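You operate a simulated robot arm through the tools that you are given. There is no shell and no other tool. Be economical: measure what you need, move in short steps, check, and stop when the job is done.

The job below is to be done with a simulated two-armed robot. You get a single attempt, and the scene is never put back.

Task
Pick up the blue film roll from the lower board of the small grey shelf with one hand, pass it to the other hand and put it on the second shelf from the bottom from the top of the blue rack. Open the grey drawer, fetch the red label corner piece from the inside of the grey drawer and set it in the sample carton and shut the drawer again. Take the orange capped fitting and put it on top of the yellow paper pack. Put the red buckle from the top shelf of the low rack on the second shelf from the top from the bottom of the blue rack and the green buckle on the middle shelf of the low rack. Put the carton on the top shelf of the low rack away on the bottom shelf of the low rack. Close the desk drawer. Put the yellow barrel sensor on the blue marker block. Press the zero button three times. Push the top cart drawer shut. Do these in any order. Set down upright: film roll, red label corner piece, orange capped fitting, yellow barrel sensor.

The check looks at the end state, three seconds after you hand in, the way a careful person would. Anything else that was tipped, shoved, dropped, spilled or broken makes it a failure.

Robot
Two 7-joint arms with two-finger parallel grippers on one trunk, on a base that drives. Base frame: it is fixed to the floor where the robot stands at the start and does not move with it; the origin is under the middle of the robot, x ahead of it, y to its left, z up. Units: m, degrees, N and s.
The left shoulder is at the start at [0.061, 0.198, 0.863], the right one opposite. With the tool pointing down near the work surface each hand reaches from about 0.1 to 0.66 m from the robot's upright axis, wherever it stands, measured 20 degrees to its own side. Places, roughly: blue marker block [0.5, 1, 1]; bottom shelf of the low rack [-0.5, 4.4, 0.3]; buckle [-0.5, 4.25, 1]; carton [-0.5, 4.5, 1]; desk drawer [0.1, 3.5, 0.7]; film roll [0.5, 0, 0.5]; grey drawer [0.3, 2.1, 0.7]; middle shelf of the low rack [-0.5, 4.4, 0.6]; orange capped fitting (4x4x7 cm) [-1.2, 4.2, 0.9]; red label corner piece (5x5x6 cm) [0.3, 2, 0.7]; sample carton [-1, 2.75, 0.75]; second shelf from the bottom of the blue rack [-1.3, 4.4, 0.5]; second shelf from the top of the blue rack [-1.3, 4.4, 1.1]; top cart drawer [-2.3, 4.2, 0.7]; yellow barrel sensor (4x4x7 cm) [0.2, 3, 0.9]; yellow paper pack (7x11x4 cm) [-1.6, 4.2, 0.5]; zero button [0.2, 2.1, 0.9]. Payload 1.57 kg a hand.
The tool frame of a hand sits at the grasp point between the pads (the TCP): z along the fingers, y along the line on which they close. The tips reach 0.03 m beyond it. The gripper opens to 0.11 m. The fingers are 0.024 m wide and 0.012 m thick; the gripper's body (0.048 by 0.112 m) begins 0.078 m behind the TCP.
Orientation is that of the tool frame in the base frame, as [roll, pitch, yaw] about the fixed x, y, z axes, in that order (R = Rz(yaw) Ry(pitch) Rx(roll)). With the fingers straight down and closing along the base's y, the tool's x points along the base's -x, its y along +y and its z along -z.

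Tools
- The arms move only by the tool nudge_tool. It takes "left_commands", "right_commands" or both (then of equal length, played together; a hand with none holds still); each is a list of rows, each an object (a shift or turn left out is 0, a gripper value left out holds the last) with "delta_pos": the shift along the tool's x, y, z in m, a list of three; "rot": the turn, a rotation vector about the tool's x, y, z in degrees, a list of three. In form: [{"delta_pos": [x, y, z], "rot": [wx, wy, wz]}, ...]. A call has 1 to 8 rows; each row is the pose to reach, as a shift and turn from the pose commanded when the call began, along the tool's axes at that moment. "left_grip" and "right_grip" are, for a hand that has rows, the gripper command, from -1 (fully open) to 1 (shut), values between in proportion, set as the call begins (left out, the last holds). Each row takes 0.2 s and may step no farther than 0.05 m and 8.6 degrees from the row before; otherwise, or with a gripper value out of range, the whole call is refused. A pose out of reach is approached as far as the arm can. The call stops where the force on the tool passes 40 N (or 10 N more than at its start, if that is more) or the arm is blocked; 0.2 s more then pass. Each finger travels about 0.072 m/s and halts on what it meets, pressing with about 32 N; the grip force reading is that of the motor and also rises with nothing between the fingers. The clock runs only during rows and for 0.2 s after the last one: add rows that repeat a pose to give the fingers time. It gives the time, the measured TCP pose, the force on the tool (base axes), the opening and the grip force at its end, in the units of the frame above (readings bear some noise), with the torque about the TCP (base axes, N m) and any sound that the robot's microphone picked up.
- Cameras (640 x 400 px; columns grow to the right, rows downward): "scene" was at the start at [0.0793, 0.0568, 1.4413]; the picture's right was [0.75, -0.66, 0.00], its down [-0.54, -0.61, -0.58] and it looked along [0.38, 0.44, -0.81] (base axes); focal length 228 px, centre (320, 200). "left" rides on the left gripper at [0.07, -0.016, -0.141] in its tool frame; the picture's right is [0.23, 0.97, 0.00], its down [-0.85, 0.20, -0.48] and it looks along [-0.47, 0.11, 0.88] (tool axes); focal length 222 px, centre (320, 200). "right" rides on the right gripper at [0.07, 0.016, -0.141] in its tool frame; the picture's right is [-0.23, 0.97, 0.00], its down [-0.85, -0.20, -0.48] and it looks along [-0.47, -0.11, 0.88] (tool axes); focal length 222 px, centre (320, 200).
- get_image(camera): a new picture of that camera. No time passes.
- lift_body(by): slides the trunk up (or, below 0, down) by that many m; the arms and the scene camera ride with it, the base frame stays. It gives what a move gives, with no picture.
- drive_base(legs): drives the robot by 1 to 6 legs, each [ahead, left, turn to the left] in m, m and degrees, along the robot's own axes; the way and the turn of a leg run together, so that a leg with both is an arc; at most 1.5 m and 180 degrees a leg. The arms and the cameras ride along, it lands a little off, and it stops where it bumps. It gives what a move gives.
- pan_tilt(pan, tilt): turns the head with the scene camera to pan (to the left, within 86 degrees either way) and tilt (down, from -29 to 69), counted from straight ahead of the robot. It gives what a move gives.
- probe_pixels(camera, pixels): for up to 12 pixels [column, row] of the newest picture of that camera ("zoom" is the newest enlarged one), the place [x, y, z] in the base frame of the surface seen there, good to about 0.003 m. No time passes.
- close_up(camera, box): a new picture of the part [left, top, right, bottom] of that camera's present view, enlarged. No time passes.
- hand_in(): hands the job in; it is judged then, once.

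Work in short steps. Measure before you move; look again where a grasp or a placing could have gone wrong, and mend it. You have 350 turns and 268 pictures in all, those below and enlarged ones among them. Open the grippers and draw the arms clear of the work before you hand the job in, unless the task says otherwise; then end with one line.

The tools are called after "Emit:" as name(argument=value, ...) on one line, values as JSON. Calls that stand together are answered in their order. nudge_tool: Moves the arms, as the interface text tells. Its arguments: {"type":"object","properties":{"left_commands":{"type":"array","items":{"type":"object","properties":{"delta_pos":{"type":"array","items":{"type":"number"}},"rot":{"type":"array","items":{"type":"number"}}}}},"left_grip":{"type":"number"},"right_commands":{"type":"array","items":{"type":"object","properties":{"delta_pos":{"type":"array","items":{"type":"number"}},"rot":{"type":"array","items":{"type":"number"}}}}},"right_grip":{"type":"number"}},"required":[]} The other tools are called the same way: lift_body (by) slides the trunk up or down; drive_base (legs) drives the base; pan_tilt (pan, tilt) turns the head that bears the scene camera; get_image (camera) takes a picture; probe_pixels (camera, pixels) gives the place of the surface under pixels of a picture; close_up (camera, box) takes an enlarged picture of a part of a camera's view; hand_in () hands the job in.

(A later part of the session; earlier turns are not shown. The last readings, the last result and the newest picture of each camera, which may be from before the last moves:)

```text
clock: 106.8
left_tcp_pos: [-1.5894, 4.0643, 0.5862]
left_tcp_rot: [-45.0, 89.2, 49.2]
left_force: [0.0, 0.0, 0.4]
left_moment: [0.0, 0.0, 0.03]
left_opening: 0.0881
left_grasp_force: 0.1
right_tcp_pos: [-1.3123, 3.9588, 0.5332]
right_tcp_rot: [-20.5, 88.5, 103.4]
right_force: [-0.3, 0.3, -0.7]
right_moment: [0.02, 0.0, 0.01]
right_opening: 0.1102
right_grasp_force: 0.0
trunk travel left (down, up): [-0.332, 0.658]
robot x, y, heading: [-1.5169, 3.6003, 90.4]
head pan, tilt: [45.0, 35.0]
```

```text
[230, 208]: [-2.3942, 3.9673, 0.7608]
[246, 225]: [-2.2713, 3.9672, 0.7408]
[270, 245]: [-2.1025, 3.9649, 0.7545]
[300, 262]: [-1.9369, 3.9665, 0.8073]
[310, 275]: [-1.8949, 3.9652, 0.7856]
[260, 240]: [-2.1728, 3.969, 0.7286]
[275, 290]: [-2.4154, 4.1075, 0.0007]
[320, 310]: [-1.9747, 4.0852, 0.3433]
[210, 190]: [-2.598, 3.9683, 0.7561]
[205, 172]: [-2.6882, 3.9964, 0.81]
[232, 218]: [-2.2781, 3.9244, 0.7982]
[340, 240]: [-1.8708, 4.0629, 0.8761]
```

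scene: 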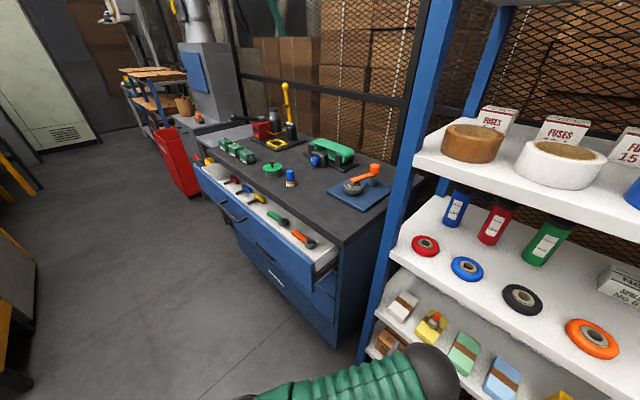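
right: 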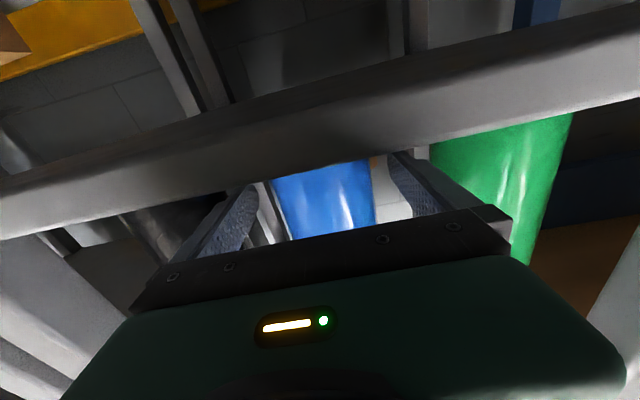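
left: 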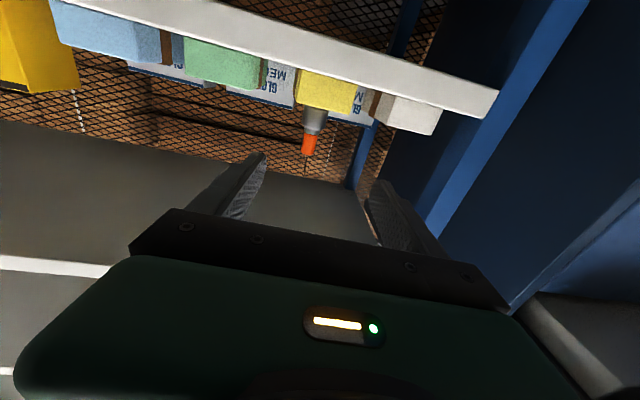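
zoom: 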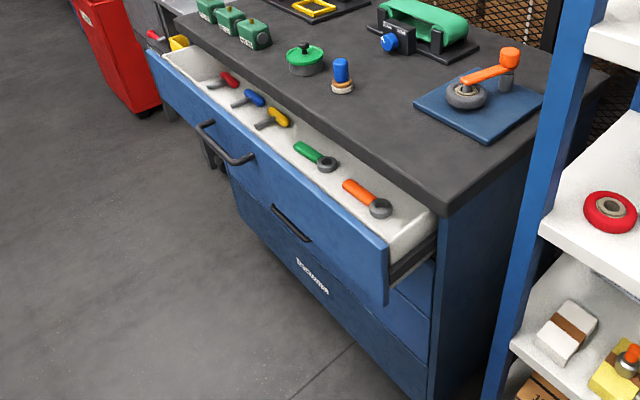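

Face at y=3.967, closed plane y≈4.085. I shut the left fingers, retract, raise to z≈0.72, and move in front of the drawer centre (x≈-2.29), below the handle.

Emit:
nudge_tool(left_commands=[{"delta_pos": [0, 0, -0.03]}, {"delta_pos": [0, 0, -0.06]}, {"delta_pos": [0, 0, -0.09]}, {"delta_pos": [0, 0, -0.09]}, {"delta_pos": [0, 0, -0.09]}, {"delta_pos": [0, 0, -0.09]}], left_grip=1)

Emit:
lift_body(by=0.135)

Emit:
drive_base(legs=[[-0.12, 0, 0], [0, 0.7, 0]])

Emit:
pan_tilt(pan=10, tilt=45)

Emit:
get_image(camera="scene")

```text
clock: 107.3
left_tcp_pos: [-1.6595, 4.0419, 0.5927]
left_tcp_rot: [-48.7, 88.2, 57.4]
left_force: [-0.7, -0.3, 0.4]
left_moment: [0.02, -0.02, 0.01]
left_opening: 0.0133
left_grasp_force: 0.7
right_tcp_pos: [-1.3112, 3.9577, 0.535]
right_tcp_rot: [-22.6, 88.5, 101.5]
right_force: [-0.4, 0.7, 0.0]
right_moment: [0.0, 0.01, 0.0]
right_opening: 0.1102
right_grasp_force: 0.0
trunk travel left (down, up): [-0.332, 0.658]
robot x, y, heading: [-1.5216, 3.6029, 90.3]
head pan, tilt: [45.0, 35.0]
stopped in row 2 (left hand): the arm was blocked; the commanded pose is now the measured one
```

```text
clock: 108.9
left_tcp_pos: [-1.6618, 4.0397, 0.7252]
left_tcp_rot: [-49.1, 88.7, 57.1]
left_force: [0.4, -0.5, 0.2]
left_moment: [-0.04, -0.01, 0.0]
left_opening: 0.0
left_grasp_force: 21.2
right_tcp_pos: [-1.3119, 3.9592, 0.67]
right_tcp_rot: [-22.0, 88.5, 101.7]
right_force: [-0.1, 0.9, -0.3]
right_moment: [0.01, 0.0, -0.03]
right_opening: 0.1101
right_grasp_force: 0.1
trunk travel left (down, up): [-0.467, 0.523]
robot x, y, heading: [-1.5222, 3.5983, 90.5]
head pan, tilt: [45.0, 35.0]
```

```text
clock: 113.6
left_tcp_pos: [-2.3595, 3.9167, 0.726]
left_tcp_rot: [-45.7, 88.6, 60.4]
left_force: [-0.1, 0.2, -0.1]
left_moment: [0.02, -0.04, 0.03]
left_opening: 0.0001
left_grasp_force: 22.0
right_tcp_pos: [-2.0105, 3.836, 0.6691]
right_tcp_rot: [-18.5, 88.4, 105.3]
right_force: [-0.1, 0.0, 0.3]
right_moment: [-0.01, 0.02, -0.03]
right_opening: 0.1101
right_grasp_force: 0.0
trunk travel left (down, up): [-0.467, 0.523]
robot x, y, heading: [-2.2204, 3.4787, 90.4]
head pan, tilt: [45.0, 35.0]
```

```text
clock: 114.6
left_tcp_pos: [-2.3632, 3.9159, 0.727]
left_tcp_rot: [-49.4, 88.4, 57.0]
left_force: [0.5, 0.6, 0.2]
left_moment: [0.02, 0.03, -0.03]
left_opening: 0.0001
left_grasp_force: 20.9
right_tcp_pos: [-2.0119, 3.8344, 0.6711]
right_tcp_rot: [-23.9, 88.4, 99.9]
right_force: [-0.3, 0.4, 0.3]
right_moment: [0.04, 0.01, -0.01]
right_opening: 0.1098
right_grasp_force: 0.0
trunk travel left (down, up): [-0.467, 0.523]
robot x, y, heading: [-2.2179, 3.474, 90.4]
head pan, tilt: [10.0, 45.0]
```

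```text
220 pictures are left
```

scene: 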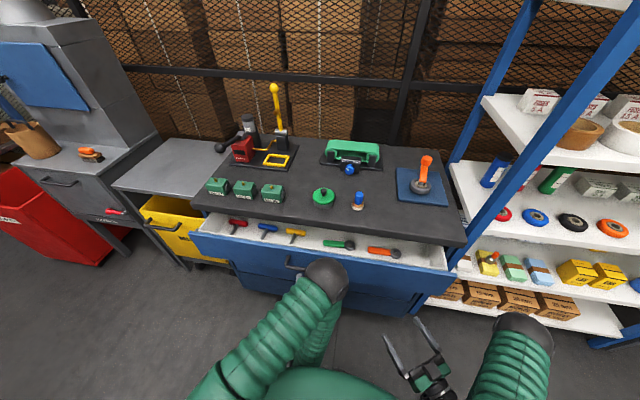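

The tool points 16° left; I straighten it and shift 0.07 right, to push at the drawer's middle just under the handle.

Emit:
nudge_tool(left_commands=[{"rot": [4, 0, 0]}, {"rot": [8, 0, 0]}, {"rot": [12, 0, 0]}, {"rot": [16, 0, 0]}, {"rot": [16, 0, 0]}])

Emit:
drive_base(legs=[[0, -0.07, 0]])

Emit:
get_image(camera="left")

```text
clock: 115.6
left_tcp_pos: [-2.4301, 3.9256, 0.7343]
left_tcp_rot: [-38.0, 86.7, 64.4]
left_force: [0.8, 0.7, -0.5]
left_moment: [0.02, 0.01, 0.04]
left_opening: 0.0001
left_grasp_force: 21.0
right_tcp_pos: [-2.013, 3.8349, 0.6694]
right_tcp_rot: [-25.2, 88.4, 98.6]
right_force: [0.2, 0.9, -0.2]
right_moment: [-0.02, 0.02, 0.0]
right_opening: 0.1102
right_grasp_force: 0.1
trunk travel left (down, up): [-0.467, 0.523]
robot x, y, heading: [-2.2244, 3.4744, 90.3]
head pan, tilt: [10.0, 45.0]
stopped in row 4 (left hand): the arm was blocked; the commanded pose is now the measured one
```

```text
clock: 116.6
left_tcp_pos: [-2.3781, 3.9225, 0.727]
left_tcp_rot: [-51.2, 86.8, 51.4]
left_force: [-1.0, 0.2, -0.3]
left_moment: [0.0, 0.04, -0.14]
left_opening: 0.0
left_grasp_force: 20.9
right_tcp_pos: [-1.9582, 3.8351, 0.6728]
right_tcp_rot: [-56.7, 88.2, 67.1]
right_force: [0.2, 0.5, 0.6]
right_moment: [-0.02, 0.0, -0.05]
right_opening: 0.1101
right_grasp_force: 0.0
trunk travel left (down, up): [-0.467, 0.523]
robot x, y, heading: [-2.1552, 3.4758, 90.5]
head pan, tilt: [10.0, 45.0]
```

```text
219 pictures are left
```

left: 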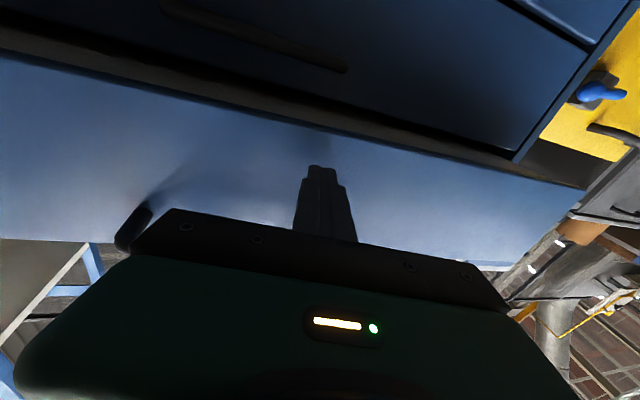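

The handle end is right beside the gripper body, so I don't go further right; pushing here (x≈-2.4) is fine for a sliding drawer. I shift 2 cm left again and push along +y.

Emit:
drive_base(legs=[[0, 0.025, 0]])

Emit:
nudge_tool(left_commands=[{"delta_pos": [0, -0.005, 0.02]}, {"delta_pos": [0, -0.009, 0.04]}, {"delta_pos": [0, -0.013, 0.06]}, {"delta_pos": [0, -0.018, 0.08]}, {"delta_pos": [0, -0.022, 0.1]}, {"delta_pos": [0, -0.026, 0.12]}, {"delta_pos": [0, -0.031, 0.14]}, {"delta_pos": [0, -0.033, 0.15]}])

Emit:
get_image(camera="scene")

```text
clock: 117.4
left_tcp_pos: [-2.3802, 3.9221, 0.734]
left_tcp_rot: [-17.4, 87.5, 85.5]
left_force: [0.6, 0.1, 0.3]
left_moment: [-0.03, -0.03, 0.09]
left_opening: 0.0
left_grasp_force: 21.6
right_tcp_pos: [-1.9587, 3.8336, 0.6657]
right_tcp_rot: [-2.0, 88.1, 121.7]
right_force: [0.0, -0.5, -0.4]
right_moment: [0.02, -0.03, 0.08]
right_opening: 0.1099
right_grasp_force: 0.2
trunk travel left (down, up): [-0.467, 0.523]
robot x, y, heading: [-2.1763, 3.4804, 90.3]
head pan, tilt: [10.0, 45.0]
```

```text
clock: 119.0
left_tcp_pos: [-2.3884, 4.0511, 0.7407]
left_tcp_rot: [-25.1, 87.6, 77.7]
left_force: [5.2, -22.3, 10.6]
left_moment: [0.12, -0.1, -0.26]
left_opening: 0.0
left_grasp_force: 21.7
right_tcp_pos: [-1.9651, 3.8326, 0.6712]
right_tcp_rot: [-19.2, 88.1, 104.8]
right_force: [0.0, 0.3, -0.7]
right_moment: [0.05, 0.01, 0.0]
right_opening: 0.1097
right_grasp_force: 0.0
trunk travel left (down, up): [-0.467, 0.523]
robot x, y, heading: [-2.1761, 3.4773, 90.4]
head pan, tilt: [10.0, 45.0]
stopped in row 7 (left hand): the force on the tool passed its limit at 62 N (the readings are from after the stop); the commanded pose is now the measured one
```

```text
218 pictures are left
```

scene: 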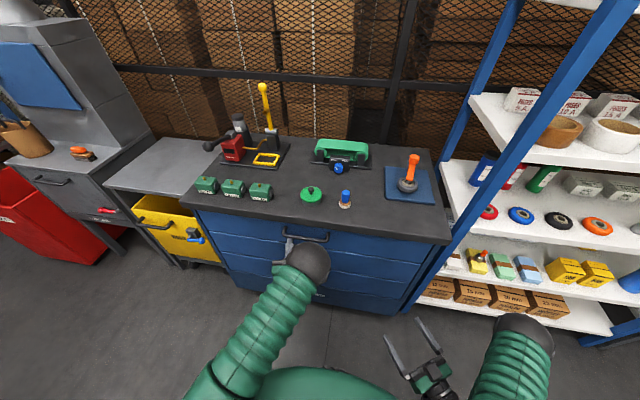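

The drawer went in until it stopped. I back off and verify its face against the lower drawers.

Emit:
drive_base(legs=[[-0.12, 0, 0]])

Emit:
close_up(camera="scene", box=[180, 180, 460, 340])

Emit:
probe_pixels(camera="zoom", pixels=[[480, 120], [480, 165], [200, 100], [500, 200], [480, 90]])

```text
clock: 120.2
left_tcp_pos: [-2.3887, 3.9311, 0.7394]
left_tcp_rot: [-27.5, 87.7, 75.7]
left_force: [-0.1, 0.0, -0.3]
left_moment: [-0.03, -0.02, -0.02]
left_opening: 0.0002
left_grasp_force: 21.5
right_tcp_pos: [-1.9655, 3.7127, 0.6704]
right_tcp_rot: [-21.2, 88.1, 102.6]
right_force: [-0.7, 0.0, 0.0]
right_moment: [0.0, 0.01, 0.01]
right_opening: 0.1102
right_grasp_force: 0.1
trunk travel left (down, up): [-0.467, 0.523]
robot x, y, heading: [-2.1728, 3.3557, 90.0]
head pan, tilt: [10.0, 45.0]
```

```text
2.29 times, centred on (320, 260) of scene
```

zoom: 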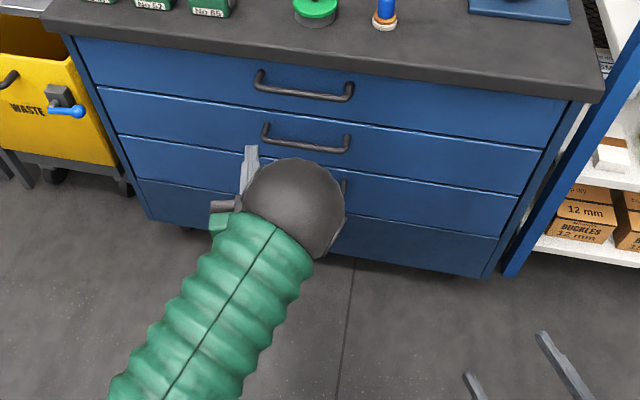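

```text
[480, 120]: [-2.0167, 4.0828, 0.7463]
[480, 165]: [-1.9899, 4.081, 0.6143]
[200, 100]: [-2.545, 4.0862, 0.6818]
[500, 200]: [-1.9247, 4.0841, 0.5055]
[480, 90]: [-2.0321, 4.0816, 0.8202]
```

Flush with the others: shut. Now on to the low rack; I drive right and raise the trunk for a view from above.

Emit:
drive_base(legs=[[0, -1.4, 0], [0.12, -0.17, 0]])

Emit:
lift_body(by=0.3)

Emit:
pan_tilt(pan=0, tilt=40)

Emit:
get_image(camera="scene")

```text
clock: 128.4
left_tcp_pos: [-0.8241, 4.0593, 0.7387]
left_tcp_rot: [-34.7, 87.5, 68.3]
left_force: [0.3, 0.3, 0.5]
left_moment: [-0.02, -0.03, 0.0]
left_opening: 0.0
left_grasp_force: 21.4
right_tcp_pos: [-0.4003, 3.8385, 0.6711]
right_tcp_rot: [-30.7, 88.2, 92.9]
right_force: [0.5, 0.1, -0.2]
right_moment: [0.0, 0.01, 0.0]
right_opening: 0.11
right_grasp_force: 0.0
trunk travel left (down, up): [-0.467, 0.523]
robot x, y, heading: [-0.6085, 3.4821, 90.0]
head pan, tilt: [10.0, 45.0]
```

```text
clock: 131.4
left_tcp_pos: [-0.8193, 4.0592, 1.0397]
left_tcp_rot: [-26.4, 87.5, 76.4]
left_force: [-0.5, -0.2, 0.0]
left_moment: [-0.01, -0.03, 0.05]
left_opening: 0.0
left_grasp_force: 21.5
right_tcp_pos: [-0.3974, 3.8377, 0.9716]
right_tcp_rot: [-20.8, 88.1, 102.9]
right_force: [-0.9, 0.1, 0.3]
right_moment: [-0.04, -0.01, 0.01]
right_opening: 0.1099
right_grasp_force: 0.0
trunk travel left (down, up): [-0.767, 0.223]
robot x, y, heading: [-0.6082, 3.4847, 90.3]
head pan, tilt: [10.0, 45.0]
```

```text
clock: 132.2
left_tcp_pos: [-0.82, 4.0593, 1.0396]
left_tcp_rot: [-26.5, 87.6, 76.4]
left_force: [0.4, 0.1, -0.6]
left_moment: [0.0, 0.0, 0.01]
left_opening: 0.0
left_grasp_force: 21.1
right_tcp_pos: [-0.396, 3.8377, 0.971]
right_tcp_rot: [-21.0, 88.0, 102.9]
right_force: [0.3, 1.0, 0.3]
right_moment: [0.01, 0.0, 0.02]
right_opening: 0.11
right_grasp_force: 0.0
trunk travel left (down, up): [-0.767, 0.223]
robot x, y, heading: [-0.6038, 3.4835, 90.1]
head pan, tilt: [0.0, 40.0]
```

```text
216 pictures are left
```

scene: 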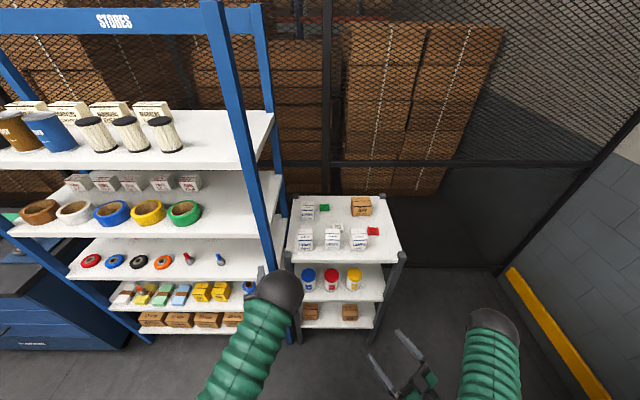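

Good overview. I zoom in on the low rack and measure everything on its top.

Emit:
close_up(camera="scene", box=[280, 185, 410, 265])

Emit:
probe_pixels(camera="zoom", pixels=[[455, 225], [478, 235], [440, 230], [210, 108], [232, 112], [390, 75], [370, 110], [430, 60], [355, 60], [280, 205], [500, 320], [300, 150]])

Emit:
close_up(camera="scene", box=[280, 250, 410, 340])

```text
4.92 times, centred on (345, 225) of scene
```

zoom: 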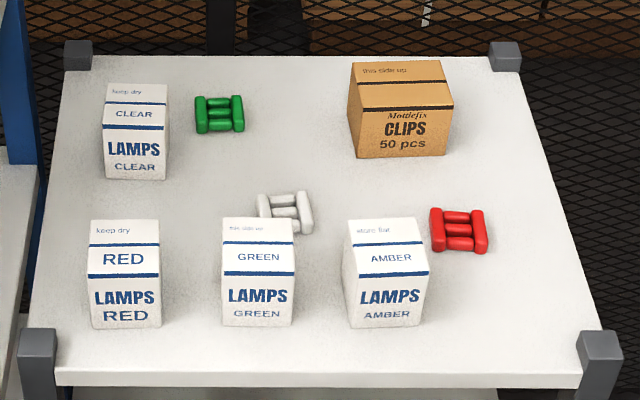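

```text
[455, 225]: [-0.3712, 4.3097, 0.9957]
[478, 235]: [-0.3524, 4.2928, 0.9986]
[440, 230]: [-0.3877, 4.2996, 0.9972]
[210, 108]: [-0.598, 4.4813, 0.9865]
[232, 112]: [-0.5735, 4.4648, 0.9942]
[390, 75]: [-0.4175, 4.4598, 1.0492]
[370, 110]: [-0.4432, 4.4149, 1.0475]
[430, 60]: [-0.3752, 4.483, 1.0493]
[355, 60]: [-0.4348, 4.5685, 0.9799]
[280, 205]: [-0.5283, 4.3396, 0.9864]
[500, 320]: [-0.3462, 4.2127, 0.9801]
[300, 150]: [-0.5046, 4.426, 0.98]
```

```text
4.44 times, centred on (345, 295) of scene
```

zoom: 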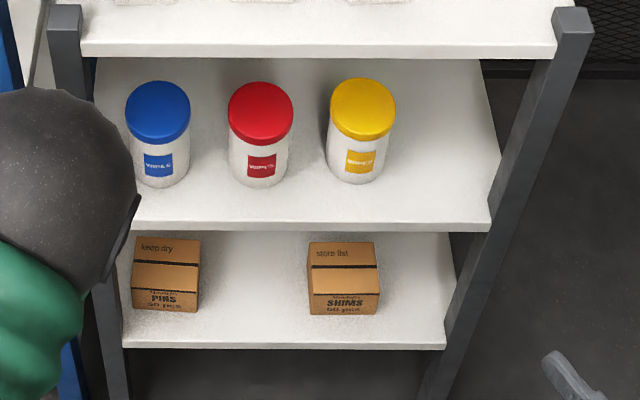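

I measure the AMBER box's extents, the buckle corners, the carton's corners, and shelf edges.

Emit:
close_up(camera="scene", box=[340, 190, 400, 265])

Emit:
probe_pixels(camera="zoom", pixels=[[165, 50], [330, 50], [320, 100], [165, 105], [240, 190], [235, 240], [275, 215], [312, 180], [318, 228], [280, 245], [150, 200], [240, 268]])

```text
5.33 times, centred on (370, 228) of scene
```

zoom: 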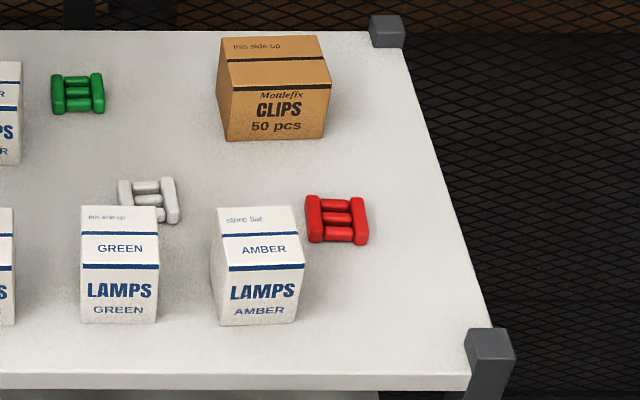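

```text
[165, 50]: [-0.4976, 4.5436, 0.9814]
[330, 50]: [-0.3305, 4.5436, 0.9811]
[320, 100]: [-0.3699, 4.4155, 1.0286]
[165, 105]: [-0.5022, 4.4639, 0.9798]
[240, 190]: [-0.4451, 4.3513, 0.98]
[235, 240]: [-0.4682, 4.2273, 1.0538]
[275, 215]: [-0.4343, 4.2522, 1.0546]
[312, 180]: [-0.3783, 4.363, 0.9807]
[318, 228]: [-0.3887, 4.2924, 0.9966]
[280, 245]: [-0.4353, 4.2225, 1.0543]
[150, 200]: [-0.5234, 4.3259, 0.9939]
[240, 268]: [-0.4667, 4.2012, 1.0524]
```

Red buckle centre (-0.37, 4.30), AMBER box ends at x=-0.413, y≈4.265; so a vertical grasp closing along x fits. I turn the right hand to point down, in two calls.

Emit:
nudge_tool(right_commands=[{"rot": [2.2, 7.3, 2.2], "delta_pos": [0, 0, 0.01]}, {"rot": [4.4, 14.5, 4.4], "delta_pos": [0, 0, 0.02]}, {"rot": [6.6, 21.8, 6.6], "delta_pos": [0, 0, 0.03]}, {"rot": [8.9, 29, 8.9], "delta_pos": [0, 0, 0.04]}, {"rot": [11.1, 36.3, 11.1], "delta_pos": [0, 0, 0.05]}, {"rot": [13.3, 43.5, 13.3], "delta_pos": [0, 0, 0.06]}, {"rot": [13.3, 43.5, 13.3], "delta_pos": [0, 0, 0.06]}])

Emit:
nudge_tool(right_commands=[{"rot": [2.2, 7.3, 2.2]}, {"rot": [4.4, 14.5, 4.4]}, {"rot": [6.6, 21.8, 6.6]}, {"rot": [8.9, 29, 8.9]}, {"rot": [11.1, 36.3, 11.1]}, {"rot": [13.3, 43.5, 13.3]}, {"rot": [13.3, 43.5, 13.3]}])

```text
clock: 133.8
left_tcp_pos: [-0.8211, 4.0595, 1.04]
left_tcp_rot: [-27.6, 87.5, 75.4]
left_force: [-0.3, 0.2, -0.4]
left_moment: [-0.01, -0.03, 0.0]
left_opening: 0.0
left_grasp_force: 21.2
right_tcp_pos: [-0.4271, 3.903, 0.9625]
right_tcp_rot: [169.9, 46.5, -80.4]
right_force: [0.1, 0.5, -0.1]
right_moment: [0.01, -0.01, 0.01]
right_opening: 0.1103
right_grasp_force: 0.0
right hand out of reach, approached as far as the arm can: row 5, 6, 7
trunk travel left (down, up): [-0.767, 0.223]
robot x, y, heading: [-0.6084, 3.4835, 90.2]
head pan, tilt: [0.0, 40.0]
```

```text
clock: 135.3
left_tcp_pos: [-0.821, 4.0583, 1.0389]
left_tcp_rot: [-27.4, 87.6, 75.6]
left_force: [0.7, -0.7, -0.1]
left_moment: [-0.03, 0.02, 0.03]
left_opening: 0.0
left_grasp_force: 21.0
right_tcp_pos: [-0.4266, 3.903, 0.9629]
right_tcp_rot: [179.6, 2.0, -90.3]
right_force: [0.5, -0.4, -0.6]
right_moment: [0.03, 0.0, 0.05]
right_opening: 0.1101
right_grasp_force: 0.2
trunk travel left (down, up): [-0.767, 0.223]
robot x, y, heading: [-0.6056, 3.49, 90.2]
head pan, tilt: [0.0, 40.0]
```

The right now points straight down. I do the same with the left so neither pokes the racks.

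Emit:
nudge_tool(left_commands=[{"rot": [0.9, 7.5, 0.9]}, {"rot": [1.7, 14.9, 1.7]}, {"rot": [2.6, 22.4, 2.6]}, {"rot": [3.4, 29.8, 3.4]}, {"rot": [4.3, 37.3, 4.3]}, {"rot": [5.1, 44.8, 5.1]}, {"rot": [5.1, 44.8, 5.1]}], left_grip=-1)

Emit:
nudge_tool(left_commands=[{"rot": [0.9, 7.5, 0.9]}, {"rot": [1.7, 14.9, 1.7]}, {"rot": [2.6, 22.4, 2.6]}, {"rot": [3.4, 29.8, 3.4]}, {"rot": [4.3, 37.3, 4.3]}, {"rot": [5.1, 44.8, 5.1]}, {"rot": [5.1, 44.8, 5.1]}])

```text
clock: 136.9
left_tcp_pos: [-0.8198, 4.0585, 1.0392]
left_tcp_rot: [177.5, 47.1, -85.6]
left_force: [-1.1, -0.3, 0.5]
left_moment: [0.01, 0.01, 0.01]
left_opening: 0.11
left_grasp_force: 0.1
right_tcp_pos: [-0.4275, 3.9038, 0.9636]
right_tcp_rot: [179.6, 2.1, -90.3]
right_force: [0.3, -0.4, 0.1]
right_moment: [0.02, -0.01, 0.05]
right_opening: 0.1101
right_grasp_force: 0.0
trunk travel left (down, up): [-0.767, 0.223]
robot x, y, heading: [-0.6105, 3.4844, 90.1]
head pan, tilt: [0.0, 40.0]
```

```text
clock: 138.6
left_tcp_pos: [-0.8206, 4.0588, 1.0391]
left_tcp_rot: [-179.3, 2.3, -90.1]
left_force: [0.0, 0.0, 0.7]
left_moment: [-0.02, 0.0, -0.01]
left_opening: 0.1102
left_grasp_force: 0.0
right_tcp_pos: [-0.4272, 3.9017, 0.9637]
right_tcp_rot: [179.6, 2.1, -90.2]
right_force: [0.6, 0.8, -0.6]
right_moment: [0.03, -0.02, -0.03]
right_opening: 0.1099
right_grasp_force: 0.0
trunk travel left (down, up): [-0.767, 0.223]
robot x, y, heading: [-0.6056, 3.4819, 90.4]
head pan, tilt: [0.0, 40.0]
```

Pull the left back 0.2, raise the trunk 0.19, and look straight down to see the base's front extent.

Emit:
nudge_tool(left_commands=[{"delta_pos": [0.04, 0, 0]}, {"delta_pos": [0.08, 0, 0]}, {"delta_pos": [0.12, 0, 0]}, {"delta_pos": [0.16, 0, 0]}, {"delta_pos": [0.18, 0, 0]}])

Emit:
lift_body(by=0.19)

Emit:
pan_tilt(pan=0, tilt=69)

Emit:
get_image(camera="scene")

Emit:
probe_pixels(camera="scene", pixels=[[320, 330], [320, 300], [320, 350], [320, 270], [280, 330], [320, 380]])

```text
clock: 139.8
left_tcp_pos: [-0.8204, 3.8799, 1.0315]
left_tcp_rot: [-179.5, 2.5, -90.1]
left_force: [1.0, 0.1, -0.6]
left_moment: [0.01, 0.0, 0.02]
left_opening: 0.1101
left_grasp_force: 0.0
right_tcp_pos: [-0.4271, 3.901, 0.9629]
right_tcp_rot: [179.6, 2.0, -90.3]
right_force: [-0.6, 0.5, -0.4]
right_moment: [0.01, -0.01, -0.01]
right_opening: 0.1102
right_grasp_force: 0.0
trunk travel left (down, up): [-0.767, 0.223]
robot x, y, heading: [-0.6079, 3.486, 90.4]
head pan, tilt: [0.0, 40.0]
```

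```text
clock: 141.8
left_tcp_pos: [-0.8208, 3.8803, 1.2222]
left_tcp_rot: [-179.3, 2.4, -90.1]
left_force: [0.2, -0.2, 0.1]
left_moment: [0.0, 0.0, 0.0]
left_opening: 0.1099
left_grasp_force: 0.1
right_tcp_pos: [-0.4267, 3.9025, 1.1531]
right_tcp_rot: [179.5, 2.0, -90.2]
right_force: [0.9, -0.9, -0.2]
right_moment: [0.02, -0.04, -0.01]
right_opening: 0.11
right_grasp_force: 0.0
trunk travel left (down, up): [-0.957, 0.033]
robot x, y, heading: [-0.6095, 3.4823, 90.0]
head pan, tilt: [0.0, 40.0]
```

```text
clock: 142.8
left_tcp_pos: [-0.8207, 3.8791, 1.2225]
left_tcp_rot: [-179.4, 2.3, -90.1]
left_force: [0.3, -0.6, -1.0]
left_moment: [0.0, 0.01, 0.0]
left_opening: 0.11
left_grasp_force: 0.0
right_tcp_pos: [-0.4267, 3.9036, 1.1523]
right_tcp_rot: [179.7, 2.1, -90.2]
right_force: [-0.3, 0.2, -0.6]
right_moment: [0.0, 0.02, 0.02]
right_opening: 0.11
right_grasp_force: 0.1
trunk travel left (down, up): [-0.957, 0.033]
robot x, y, heading: [-0.6067, 3.484, 90.0]
head pan, tilt: [0.0, 68.8]
```

```text
212 pictures are left
```

scene: 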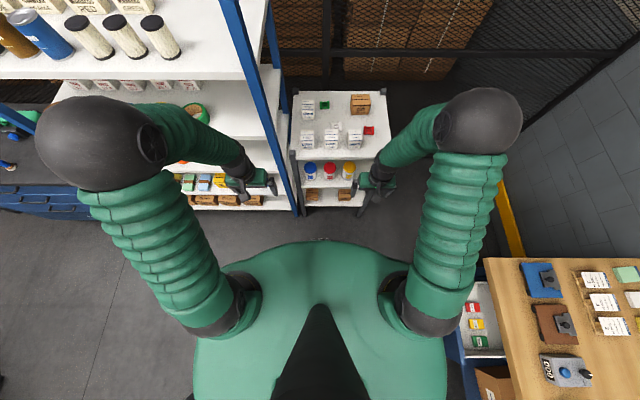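

```text
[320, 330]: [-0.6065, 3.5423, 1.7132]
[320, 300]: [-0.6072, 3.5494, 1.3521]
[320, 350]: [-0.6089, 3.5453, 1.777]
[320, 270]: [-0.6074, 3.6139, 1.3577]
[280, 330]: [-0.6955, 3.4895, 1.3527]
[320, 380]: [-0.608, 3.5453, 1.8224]
```

At start the base stood 0.39 from the grey shelf without touching, so y≤3.76 is safe here. I shift the left hand inward (away from the blue post), then drive ahead 0.26.

Emit:
nudge_tool(left_commands=[{"delta_pos": [0.02, -0.03, 0]}, {"delta_pos": [0.04, -0.06, 0]}, {"delta_pos": [0.05, -0.09, 0]}, {"delta_pos": [0.06, -0.12, 0]}])

Emit:
drive_base(legs=[[0.26, 0, 0]])

Emit:
pan_tilt(pan=-12, tilt=55)

Emit:
get_image(camera="scene")

Emit:
get_image(camera="right")

```text
clock: 143.8
left_tcp_pos: [-0.7004, 3.8194, 1.222]
left_tcp_rot: [-179.4, 2.5, -90.0]
left_force: [-0.1, 0.5, -1.0]
left_moment: [0.0, 0.01, -0.04]
left_opening: 0.11
left_grasp_force: 0.1
right_tcp_pos: [-0.4258, 3.9033, 1.1529]
right_tcp_rot: [179.5, 1.9, -90.2]
right_force: [-0.3, 0.6, 0.4]
right_moment: [0.02, -0.01, 0.0]
right_opening: 0.1102
right_grasp_force: 0.1
trunk travel left (down, up): [-0.957, 0.033]
robot x, y, heading: [-0.6074, 3.483, 90.0]
head pan, tilt: [0.0, 68.8]
```

```text
clock: 145.6
left_tcp_pos: [-0.7014, 4.0716, 1.2233]
left_tcp_rot: [-179.4, 2.6, -90.1]
left_force: [0.3, -1.0, 0.4]
left_moment: [0.01, 0.02, 0.0]
left_opening: 0.1102
left_grasp_force: 0.0
right_tcp_pos: [-0.4261, 4.1561, 1.1557]
right_tcp_rot: [179.5, 2.4, -90.2]
right_force: [0.2, -0.4, 0.6]
right_moment: [0.01, 0.01, 0.01]
right_opening: 0.11
right_grasp_force: 0.0
trunk travel left (down, up): [-0.957, 0.033]
robot x, y, heading: [-0.6103, 3.7419, 90.2]
head pan, tilt: [0.0, 68.8]
```

```text
clock: 146.4
left_tcp_pos: [-0.7013, 4.0743, 1.2209]
left_tcp_rot: [-179.4, 2.4, -90.2]
left_force: [0.4, -1.3, 0.3]
left_moment: [0.01, 0.0, -0.02]
left_opening: 0.11
left_grasp_force: 0.0
right_tcp_pos: [-0.4261, 4.1585, 1.1538]
right_tcp_rot: [179.6, 2.2, -90.3]
right_force: [0.2, -0.4, -0.6]
right_moment: [0.0, -0.03, -0.02]
right_opening: 0.1101
right_grasp_force: 0.1
trunk travel left (down, up): [-0.957, 0.033]
robot x, y, heading: [-0.6079, 3.7416, 90.2]
head pan, tilt: [-12.0, 55.0]
```

```text
211 pictures are left
```

scene: 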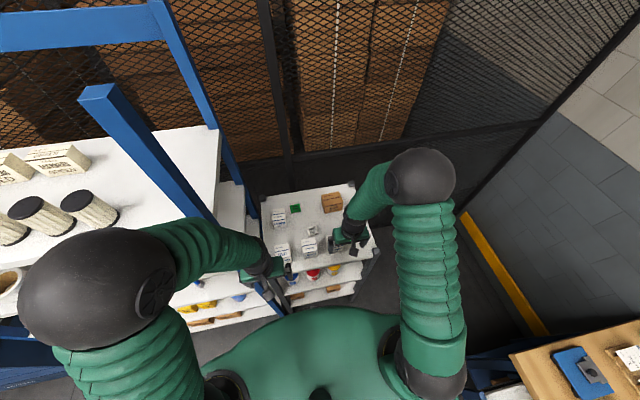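

```text
210 pictures are left
```

right: 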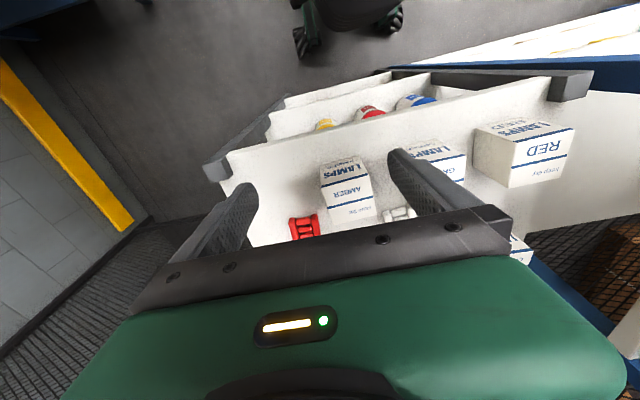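

The right camera sees the red buckle (304,227) and the base's wheels at (305,40),(393,18); I probe both.

Emit:
probe_pixels(camera="right", pixels=[[305, 42], [393, 18], [305, 226], [295, 226], [315, 224], [305, 217], [345, 188], [368, 210], [325, 222], [400, 212]])

```text
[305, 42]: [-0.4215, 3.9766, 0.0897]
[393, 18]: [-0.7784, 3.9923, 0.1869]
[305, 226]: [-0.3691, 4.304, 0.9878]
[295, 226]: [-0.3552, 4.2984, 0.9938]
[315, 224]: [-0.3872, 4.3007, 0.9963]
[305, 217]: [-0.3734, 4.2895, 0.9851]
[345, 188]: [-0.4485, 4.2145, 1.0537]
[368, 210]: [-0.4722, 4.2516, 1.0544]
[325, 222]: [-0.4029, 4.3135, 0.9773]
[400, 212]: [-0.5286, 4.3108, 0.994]
```

Base front is only ~0.25 m ahead of the axis; good. Move the right hand above the buckle, with the fingers at 0.08.

Emit:
nudge_tool(right_commands=[{"delta_pos": [-0.036, -0.014, 0], "rot": [0, 1.1, 0]}, {"delta_pos": [-0.072, -0.028, 0], "rot": [0, 2.2, 0]}, {"delta_pos": [-0.108, -0.042, 0], "rot": [0, 2.2, 0]}, {"delta_pos": [-0.144, -0.055, 0.0], "rot": [0, 2.2, 0]}, {"delta_pos": [-0.144, -0.055, 0.045], "rot": [0, 2.2, 0]}, {"delta_pos": [-0.144, -0.055, 0.085], "rot": [0, 2.2, 0]}, {"delta_pos": [-0.144, -0.055, 0.085], "rot": [0, 2.2, 0]}], right_grip=-0.45)

Emit:
get_image(camera="right")

```text
clock: 148.0
left_tcp_pos: [-0.7018, 4.0776, 1.2206]
left_tcp_rot: [-179.4, 2.4, -90.1]
left_force: [0.1, 0.3, 0.4]
left_moment: [0.0, 0.01, -0.01]
left_opening: 0.1101
left_grasp_force: 0.0
right_tcp_pos: [-0.3722, 4.3081, 1.0735]
right_tcp_rot: [179.6, -0.1, -90.2]
right_force: [-0.4, 0.4, -0.3]
right_moment: [0.0, 0.0, 0.02]
right_opening: 0.0797
right_grasp_force: 0.1
trunk travel left (down, up): [-0.957, 0.033]
robot x, y, heading: [-0.6088, 3.744, 90.3]
head pan, tilt: [-12.0, 55.0]
```

```text
209 pictures are left
```

right: 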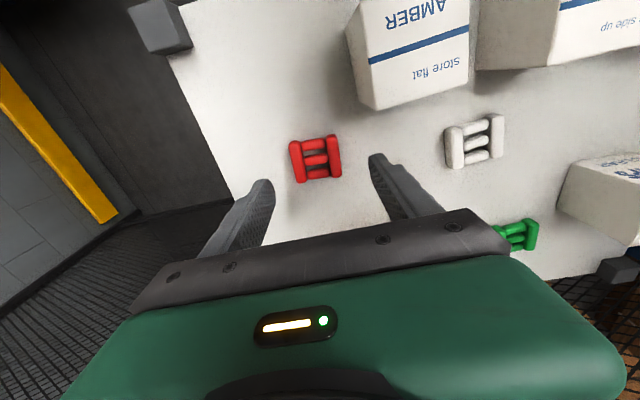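

Aligned within 5 mm. Lower to z≈1.013 and close.

Emit:
nudge_tool(right_commands=[{"delta_pos": [0.004, -0.001, 0.02]}, {"delta_pos": [0.004, -0.001, 0.04]}, {"delta_pos": [0.004, -0.001, 0.052]}, {"delta_pos": [0.004, -0.001, 0.06]}, {"delta_pos": [0.004, -0.001, 0.06]}])

Emit:
nudge_tool(right_commands=[{}, {}, {}, {}, {}], right_grip=1)

Emit:
get_image(camera="right")

```text
clock: 149.2
left_tcp_pos: [-0.7013, 4.0771, 1.2214]
left_tcp_rot: [-179.4, 2.5, -90.1]
left_force: [0.2, -0.4, 0.5]
left_moment: [0.04, 0.0, 0.0]
left_opening: 0.1101
left_grasp_force: 0.0
right_tcp_pos: [-0.3717, 4.303, 1.0135]
right_tcp_rot: [179.6, -0.1, -90.3]
right_force: [0.0, 0.0, 0.0]
right_moment: [0.04, 0.0, 0.01]
right_opening: 0.0802
right_grasp_force: 0.0
trunk travel left (down, up): [-0.957, 0.033]
robot x, y, heading: [-0.609, 3.7438, 90.2]
head pan, tilt: [-12.0, 55.0]
```

```text
clock: 150.4
left_tcp_pos: [-0.7012, 4.0763, 1.2214]
left_tcp_rot: [-179.5, 2.3, -90.0]
left_force: [0.0, -1.1, 0.9]
left_moment: [0.0, -0.02, 0.03]
left_opening: 0.11
left_grasp_force: 0.0
right_tcp_pos: [-0.3717, 4.3034, 1.0129]
right_tcp_rot: [179.6, -0.1, -90.2]
right_force: [0.6, -1.4, 0.3]
right_moment: [0.0, 0.0, -0.01]
right_opening: 0.0489
right_grasp_force: 32.2
trunk travel left (down, up): [-0.957, 0.033]
robot x, y, heading: [-0.6093, 3.7428, 90.4]
head pan, tilt: [-12.0, 55.0]
```

```text
208 pictures are left
```

right: 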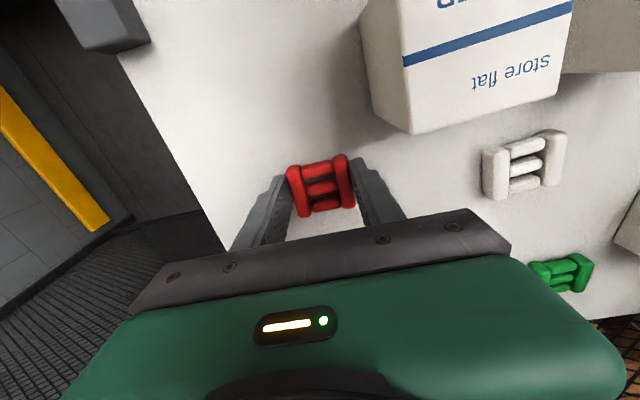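

Red buckle gripped (0.049). I lift it and pull back, then drive 0.1 ahead so the left hand can reach the green one.

Emit:
nudge_tool(right_commands=[{"delta_pos": [0, 0, -0.04]}, {"delta_pos": [0, 0, -0.08]}, {"delta_pos": [0, 0, -0.12]}, {"delta_pos": [0.04, 0, -0.135]}, {"delta_pos": [0.08, 0, -0.135]}, {"delta_pos": [0.12, 0, -0.135]}, {"delta_pos": [0.16, 0, -0.135]}])

Emit:
drive_base(legs=[[0.1, 0, 0]])

Emit:
nudge_tool(left_commands=[{"delta_pos": [-0.04, -0.02, 0]}, {"delta_pos": [-0.08, -0.04, 0]}, {"delta_pos": [-0.12, -0.06, 0]}, {"delta_pos": [-0.16, -0.08, 0.0]}, {"delta_pos": [-0.16, -0.1, 0.03]}, {"delta_pos": [-0.16, -0.1, 0.06]}, {"delta_pos": [-0.16, -0.1, 0.06]}])

Emit:
get_image(camera="left")

Emit:
get_image(camera="scene")

```text
clock: 152.0
left_tcp_pos: [-0.7019, 4.0767, 1.2213]
left_tcp_rot: [-179.3, 2.3, -90.0]
left_force: [-0.4, -0.1, 0.6]
left_moment: [0.0, 0.02, 0.03]
left_opening: 0.11
left_grasp_force: 0.0
right_tcp_pos: [-0.3696, 4.1434, 1.1476]
right_tcp_rot: [179.6, 0.0, -90.2]
right_force: [1.3, -0.8, -0.9]
right_moment: [0.0, -0.03, 0.02]
right_opening: 0.0486
right_grasp_force: 31.7
trunk travel left (down, up): [-0.957, 0.033]
robot x, y, heading: [-0.6088, 3.7464, 90.1]
head pan, tilt: [-12.0, 55.0]
```

```text
clock: 153.1
left_tcp_pos: [-0.7024, 4.1646, 1.2247]
left_tcp_rot: [-179.4, 3.0, -90.2]
left_force: [0.3, -0.5, -0.8]
left_moment: [0.01, -0.01, -0.01]
left_opening: 0.11
left_grasp_force: 0.0
right_tcp_pos: [-0.3711, 4.2325, 1.1517]
right_tcp_rot: [179.6, 0.4, -90.3]
right_force: [0.5, -0.6, -1.1]
right_moment: [0.03, 0.0, 0.0]
right_opening: 0.0488
right_grasp_force: 31.9
trunk travel left (down, up): [-0.957, 0.033]
robot x, y, heading: [-0.6082, 3.8443, 90.6]
head pan, tilt: [-12.0, 55.0]
```

```text
clock: 154.7
left_tcp_pos: [-0.6014, 4.338, 1.1701]
left_tcp_rot: [-179.4, 2.4, -90.2]
left_force: [-1.1, 0.7, 0.7]
left_moment: [-0.02, -0.03, -0.01]
left_opening: 0.1099
left_grasp_force: 0.0
right_tcp_pos: [-0.371, 4.2427, 1.1471]
right_tcp_rot: [179.5, -0.1, -90.2]
right_force: [-0.8, -0.3, 0.2]
right_moment: [-0.02, -0.04, -0.01]
right_opening: 0.0489
right_grasp_force: 32.1
trunk travel left (down, up): [-0.957, 0.033]
robot x, y, heading: [-0.6059, 3.8433, 90.2]
head pan, tilt: [-12.0, 55.0]
```

```text
207 pictures are left
```

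left: 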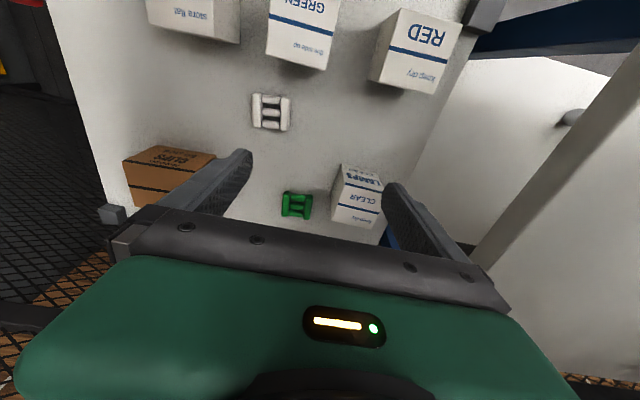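

```text
206 pictures are left
```

scene: 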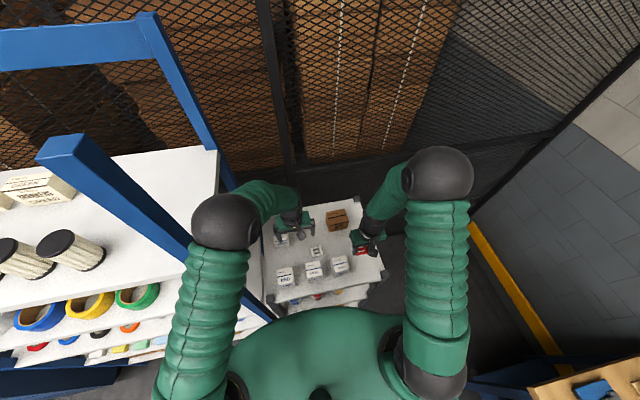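

Emit:
probe_pixels(camera="left", pixels=[[296, 204], [286, 205], [308, 207], [297, 194], [296, 215], [345, 170], [335, 195], [360, 200], [380, 190], [372, 215]])

```text
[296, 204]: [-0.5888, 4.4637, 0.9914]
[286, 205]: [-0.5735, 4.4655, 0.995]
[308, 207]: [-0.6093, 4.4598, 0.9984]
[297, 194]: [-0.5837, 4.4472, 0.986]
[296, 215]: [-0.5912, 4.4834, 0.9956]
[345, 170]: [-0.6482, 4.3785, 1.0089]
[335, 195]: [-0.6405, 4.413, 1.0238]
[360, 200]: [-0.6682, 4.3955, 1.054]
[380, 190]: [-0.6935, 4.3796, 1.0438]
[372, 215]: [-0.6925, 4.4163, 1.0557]
```

Green buckle centre (-0.590, 4.464); CLEAR box ends x=-0.64, y≈4.435. Move the left above it with fingers at 0.077.

Emit:
nudge_tool(left_commands=[{"delta_pos": [-0.04, -0.004, 0], "rot": [0, 1.2, 0]}, {"delta_pos": [-0.08, -0.008, 0], "rot": [0, 2.4, 0]}, {"delta_pos": [-0.122, -0.012, 0], "rot": [0, 2.4, 0]}, {"delta_pos": [-0.126, -0.012, 0.04], "rot": [0, 2.4, 0]}, {"delta_pos": [-0.126, -0.012, 0.08], "rot": [0, 2.4, 0]}, {"delta_pos": [-0.126, -0.012, 0.1], "rot": [0, 2.4, 0]}, {"delta_pos": [-0.126, -0.012, 0.1], "rot": [0, 2.4, 0]}], left_grip=-0.4)

Emit:
get_image(camera="left")

```text
clock: 156.3
left_tcp_pos: [-0.5862, 4.4706, 1.074]
left_tcp_rot: [-179.5, -0.1, -90.2]
left_force: [-0.1, 0.1, -0.1]
left_moment: [0.0, 0.0, -0.02]
left_opening: 0.0767
left_grasp_force: 0.0
right_tcp_pos: [-0.3704, 4.2427, 1.1468]
right_tcp_rot: [179.6, -0.2, -90.2]
right_force: [0.4, 0.1, -0.4]
right_moment: [-0.04, 0.03, -0.04]
right_opening: 0.0485
right_grasp_force: 32.0
trunk travel left (down, up): [-0.957, 0.033]
robot x, y, heading: [-0.6085, 3.8457, 90.4]
head pan, tilt: [-12.0, 55.0]
```

```text
205 pictures are left
```

left: 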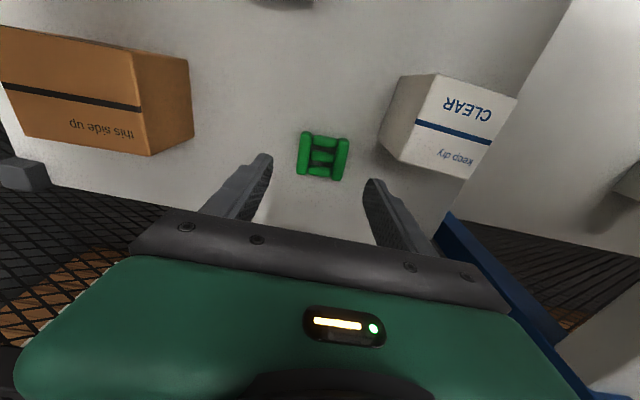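

Small corrections (4 mm, 6 mm), lower to 1.013 and close on the green buckle.

Emit:
nudge_tool(left_commands=[{"delta_pos": [0.006, 0.003, 0.02]}, {"delta_pos": [0.006, 0.003, 0.04]}, {"delta_pos": [0.006, 0.003, 0.052]}, {"delta_pos": [0.006, 0.003, 0.06]}, {"delta_pos": [0.006, 0.003, 0.06]}])

Emit:
nudge_tool(left_commands=[{}, {}, {}, {}, {}], left_grip=1)

Emit:
get_image(camera="left")

```text
clock: 157.5
left_tcp_pos: [-0.5917, 4.4571, 1.0167]
left_tcp_rot: [-179.4, 0.0, -90.3]
left_force: [-0.1, -0.3, 0.2]
left_moment: [0.01, 0.02, 0.04]
left_opening: 0.0769
left_grasp_force: 0.1
left hand out of reach, approached as far as the arm can: row 3, 4, 5
right_tcp_pos: [-0.3702, 4.2443, 1.1476]
right_tcp_rot: [179.5, 0.0, -90.3]
right_force: [-0.7, 0.2, -0.3]
right_moment: [0.01, 0.02, 0.04]
right_opening: 0.0486
right_grasp_force: 31.8
trunk travel left (down, up): [-0.957, 0.033]
robot x, y, heading: [-0.6105, 3.8439, 90.4]
head pan, tilt: [-12.0, 55.0]
```

```text
clock: 158.7
left_tcp_pos: [-0.5923, 4.4576, 1.0161]
left_tcp_rot: [-179.4, 0.0, -90.1]
left_force: [0.3, -0.1, -0.1]
left_moment: [-0.01, 0.0, 0.02]
left_opening: 0.0487
left_grasp_force: 31.7
right_tcp_pos: [-0.3704, 4.2443, 1.1468]
right_tcp_rot: [179.5, -0.2, -90.2]
right_force: [-0.1, -0.4, 0.5]
right_moment: [0.03, 0.01, 0.03]
right_opening: 0.0489
right_grasp_force: 31.9
trunk travel left (down, up): [-0.957, 0.033]
robot x, y, heading: [-0.6096, 3.8453, 90.0]
head pan, tilt: [-12.0, 55.0]
```

```text
204 pictures are left
```

left: 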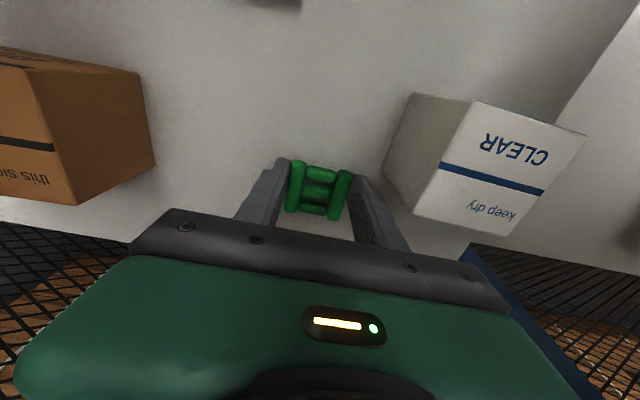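

Green gripped (0.049). I lift, retract, and back the robot away to view the middle shelf.

Emit:
nudge_tool(left_commands=[{"delta_pos": [0, 0, -0.04]}, {"delta_pos": [0, 0, -0.08]}, {"delta_pos": [0, 0, -0.12]}, {"delta_pos": [0.04, 0, -0.14]}, {"delta_pos": [0.08, 0, -0.14]}, {"delta_pos": [0.12, 0, -0.14]}, {"delta_pos": [0.16, 0, -0.14]}, {"delta_pos": [0.2, 0, -0.14]}])

Emit:
drive_base(legs=[[-0.36, 0, 0]])

Emit:
lift_body(by=-0.4)

Emit:
pan_tilt(pan=0, tilt=45)

Emit:
get_image(camera="scene")

```text
clock: 160.5
left_tcp_pos: [-0.5955, 4.2554, 1.1581]
left_tcp_rot: [-179.5, 0.2, -90.3]
left_force: [1.0, -0.2, -0.2]
left_moment: [0.03, 0.0, -0.01]
left_opening: 0.0486
left_grasp_force: 31.7
right_tcp_pos: [-0.371, 4.2416, 1.1481]
right_tcp_rot: [179.6, 0.1, -90.2]
right_force: [0.8, -1.2, -0.2]
right_moment: [0.0, -0.02, 0.0]
right_opening: 0.0484
right_grasp_force: 31.7
trunk travel left (down, up): [-0.957, 0.033]
robot x, y, heading: [-0.6083, 3.8421, 90.3]
head pan, tilt: [-12.0, 55.0]
```

```text
clock: 162.8
left_tcp_pos: [-0.5951, 3.9015, 1.1554]
left_tcp_rot: [-179.4, -0.2, -90.1]
left_force: [0.4, -0.1, -0.3]
left_moment: [-0.02, -0.01, 0.01]
left_opening: 0.0488
left_grasp_force: 32.1
right_tcp_pos: [-0.3704, 3.8891, 1.1466]
right_tcp_rot: [179.5, -0.3, -90.2]
right_force: [0.2, 0.4, -1.0]
right_moment: [-0.02, 0.01, 0.03]
right_opening: 0.0488
right_grasp_force: 32.2
trunk travel left (down, up): [-0.957, 0.033]
robot x, y, heading: [-0.6075, 3.4854, 90.5]
head pan, tilt: [-12.0, 55.0]
```

```text
clock: 166.7
left_tcp_pos: [-0.5959, 3.8964, 0.7569]
left_tcp_rot: [-179.5, 0.0, -89.9]
left_force: [0.2, 0.5, -0.4]
left_moment: [0.03, 0.04, 0.02]
left_opening: 0.0486
left_grasp_force: 32.5
right_tcp_pos: [-0.3689, 3.8838, 0.7476]
right_tcp_rot: [179.5, 0.0, -90.2]
right_force: [-0.1, -0.8, 1.3]
right_moment: [0.02, -0.01, 0.02]
right_opening: 0.0487
right_grasp_force: 32.1
trunk travel left (down, up): [-0.557, 0.433]
robot x, y, heading: [-0.6044, 3.4866, 90.4]
head pan, tilt: [-12.0, 55.0]
```

```text
clock: 167.4
left_tcp_pos: [-0.5969, 3.8967, 0.7559]
left_tcp_rot: [-179.5, 0.1, -89.8]
left_force: [0.3, -0.3, -0.7]
left_moment: [-0.01, 0.0, 0.01]
left_opening: 0.0483
left_grasp_force: 31.8
right_tcp_pos: [-0.3697, 3.8836, 0.7473]
right_tcp_rot: [179.6, 0.0, -90.2]
right_force: [-0.1, 0.1, -0.8]
right_moment: [-0.01, 0.01, -0.01]
right_opening: 0.0487
right_grasp_force: 32.0
trunk travel left (down, up): [-0.557, 0.433]
robot x, y, heading: [-0.6092, 3.4854, 90.1]
head pan, tilt: [0.0, 45.0]
```

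```text
203 pictures are left
```

scene: 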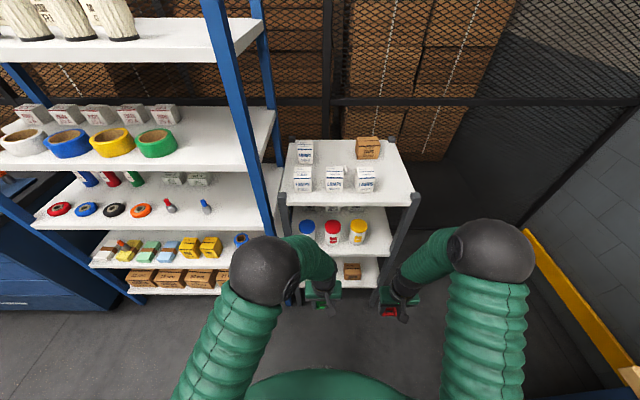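

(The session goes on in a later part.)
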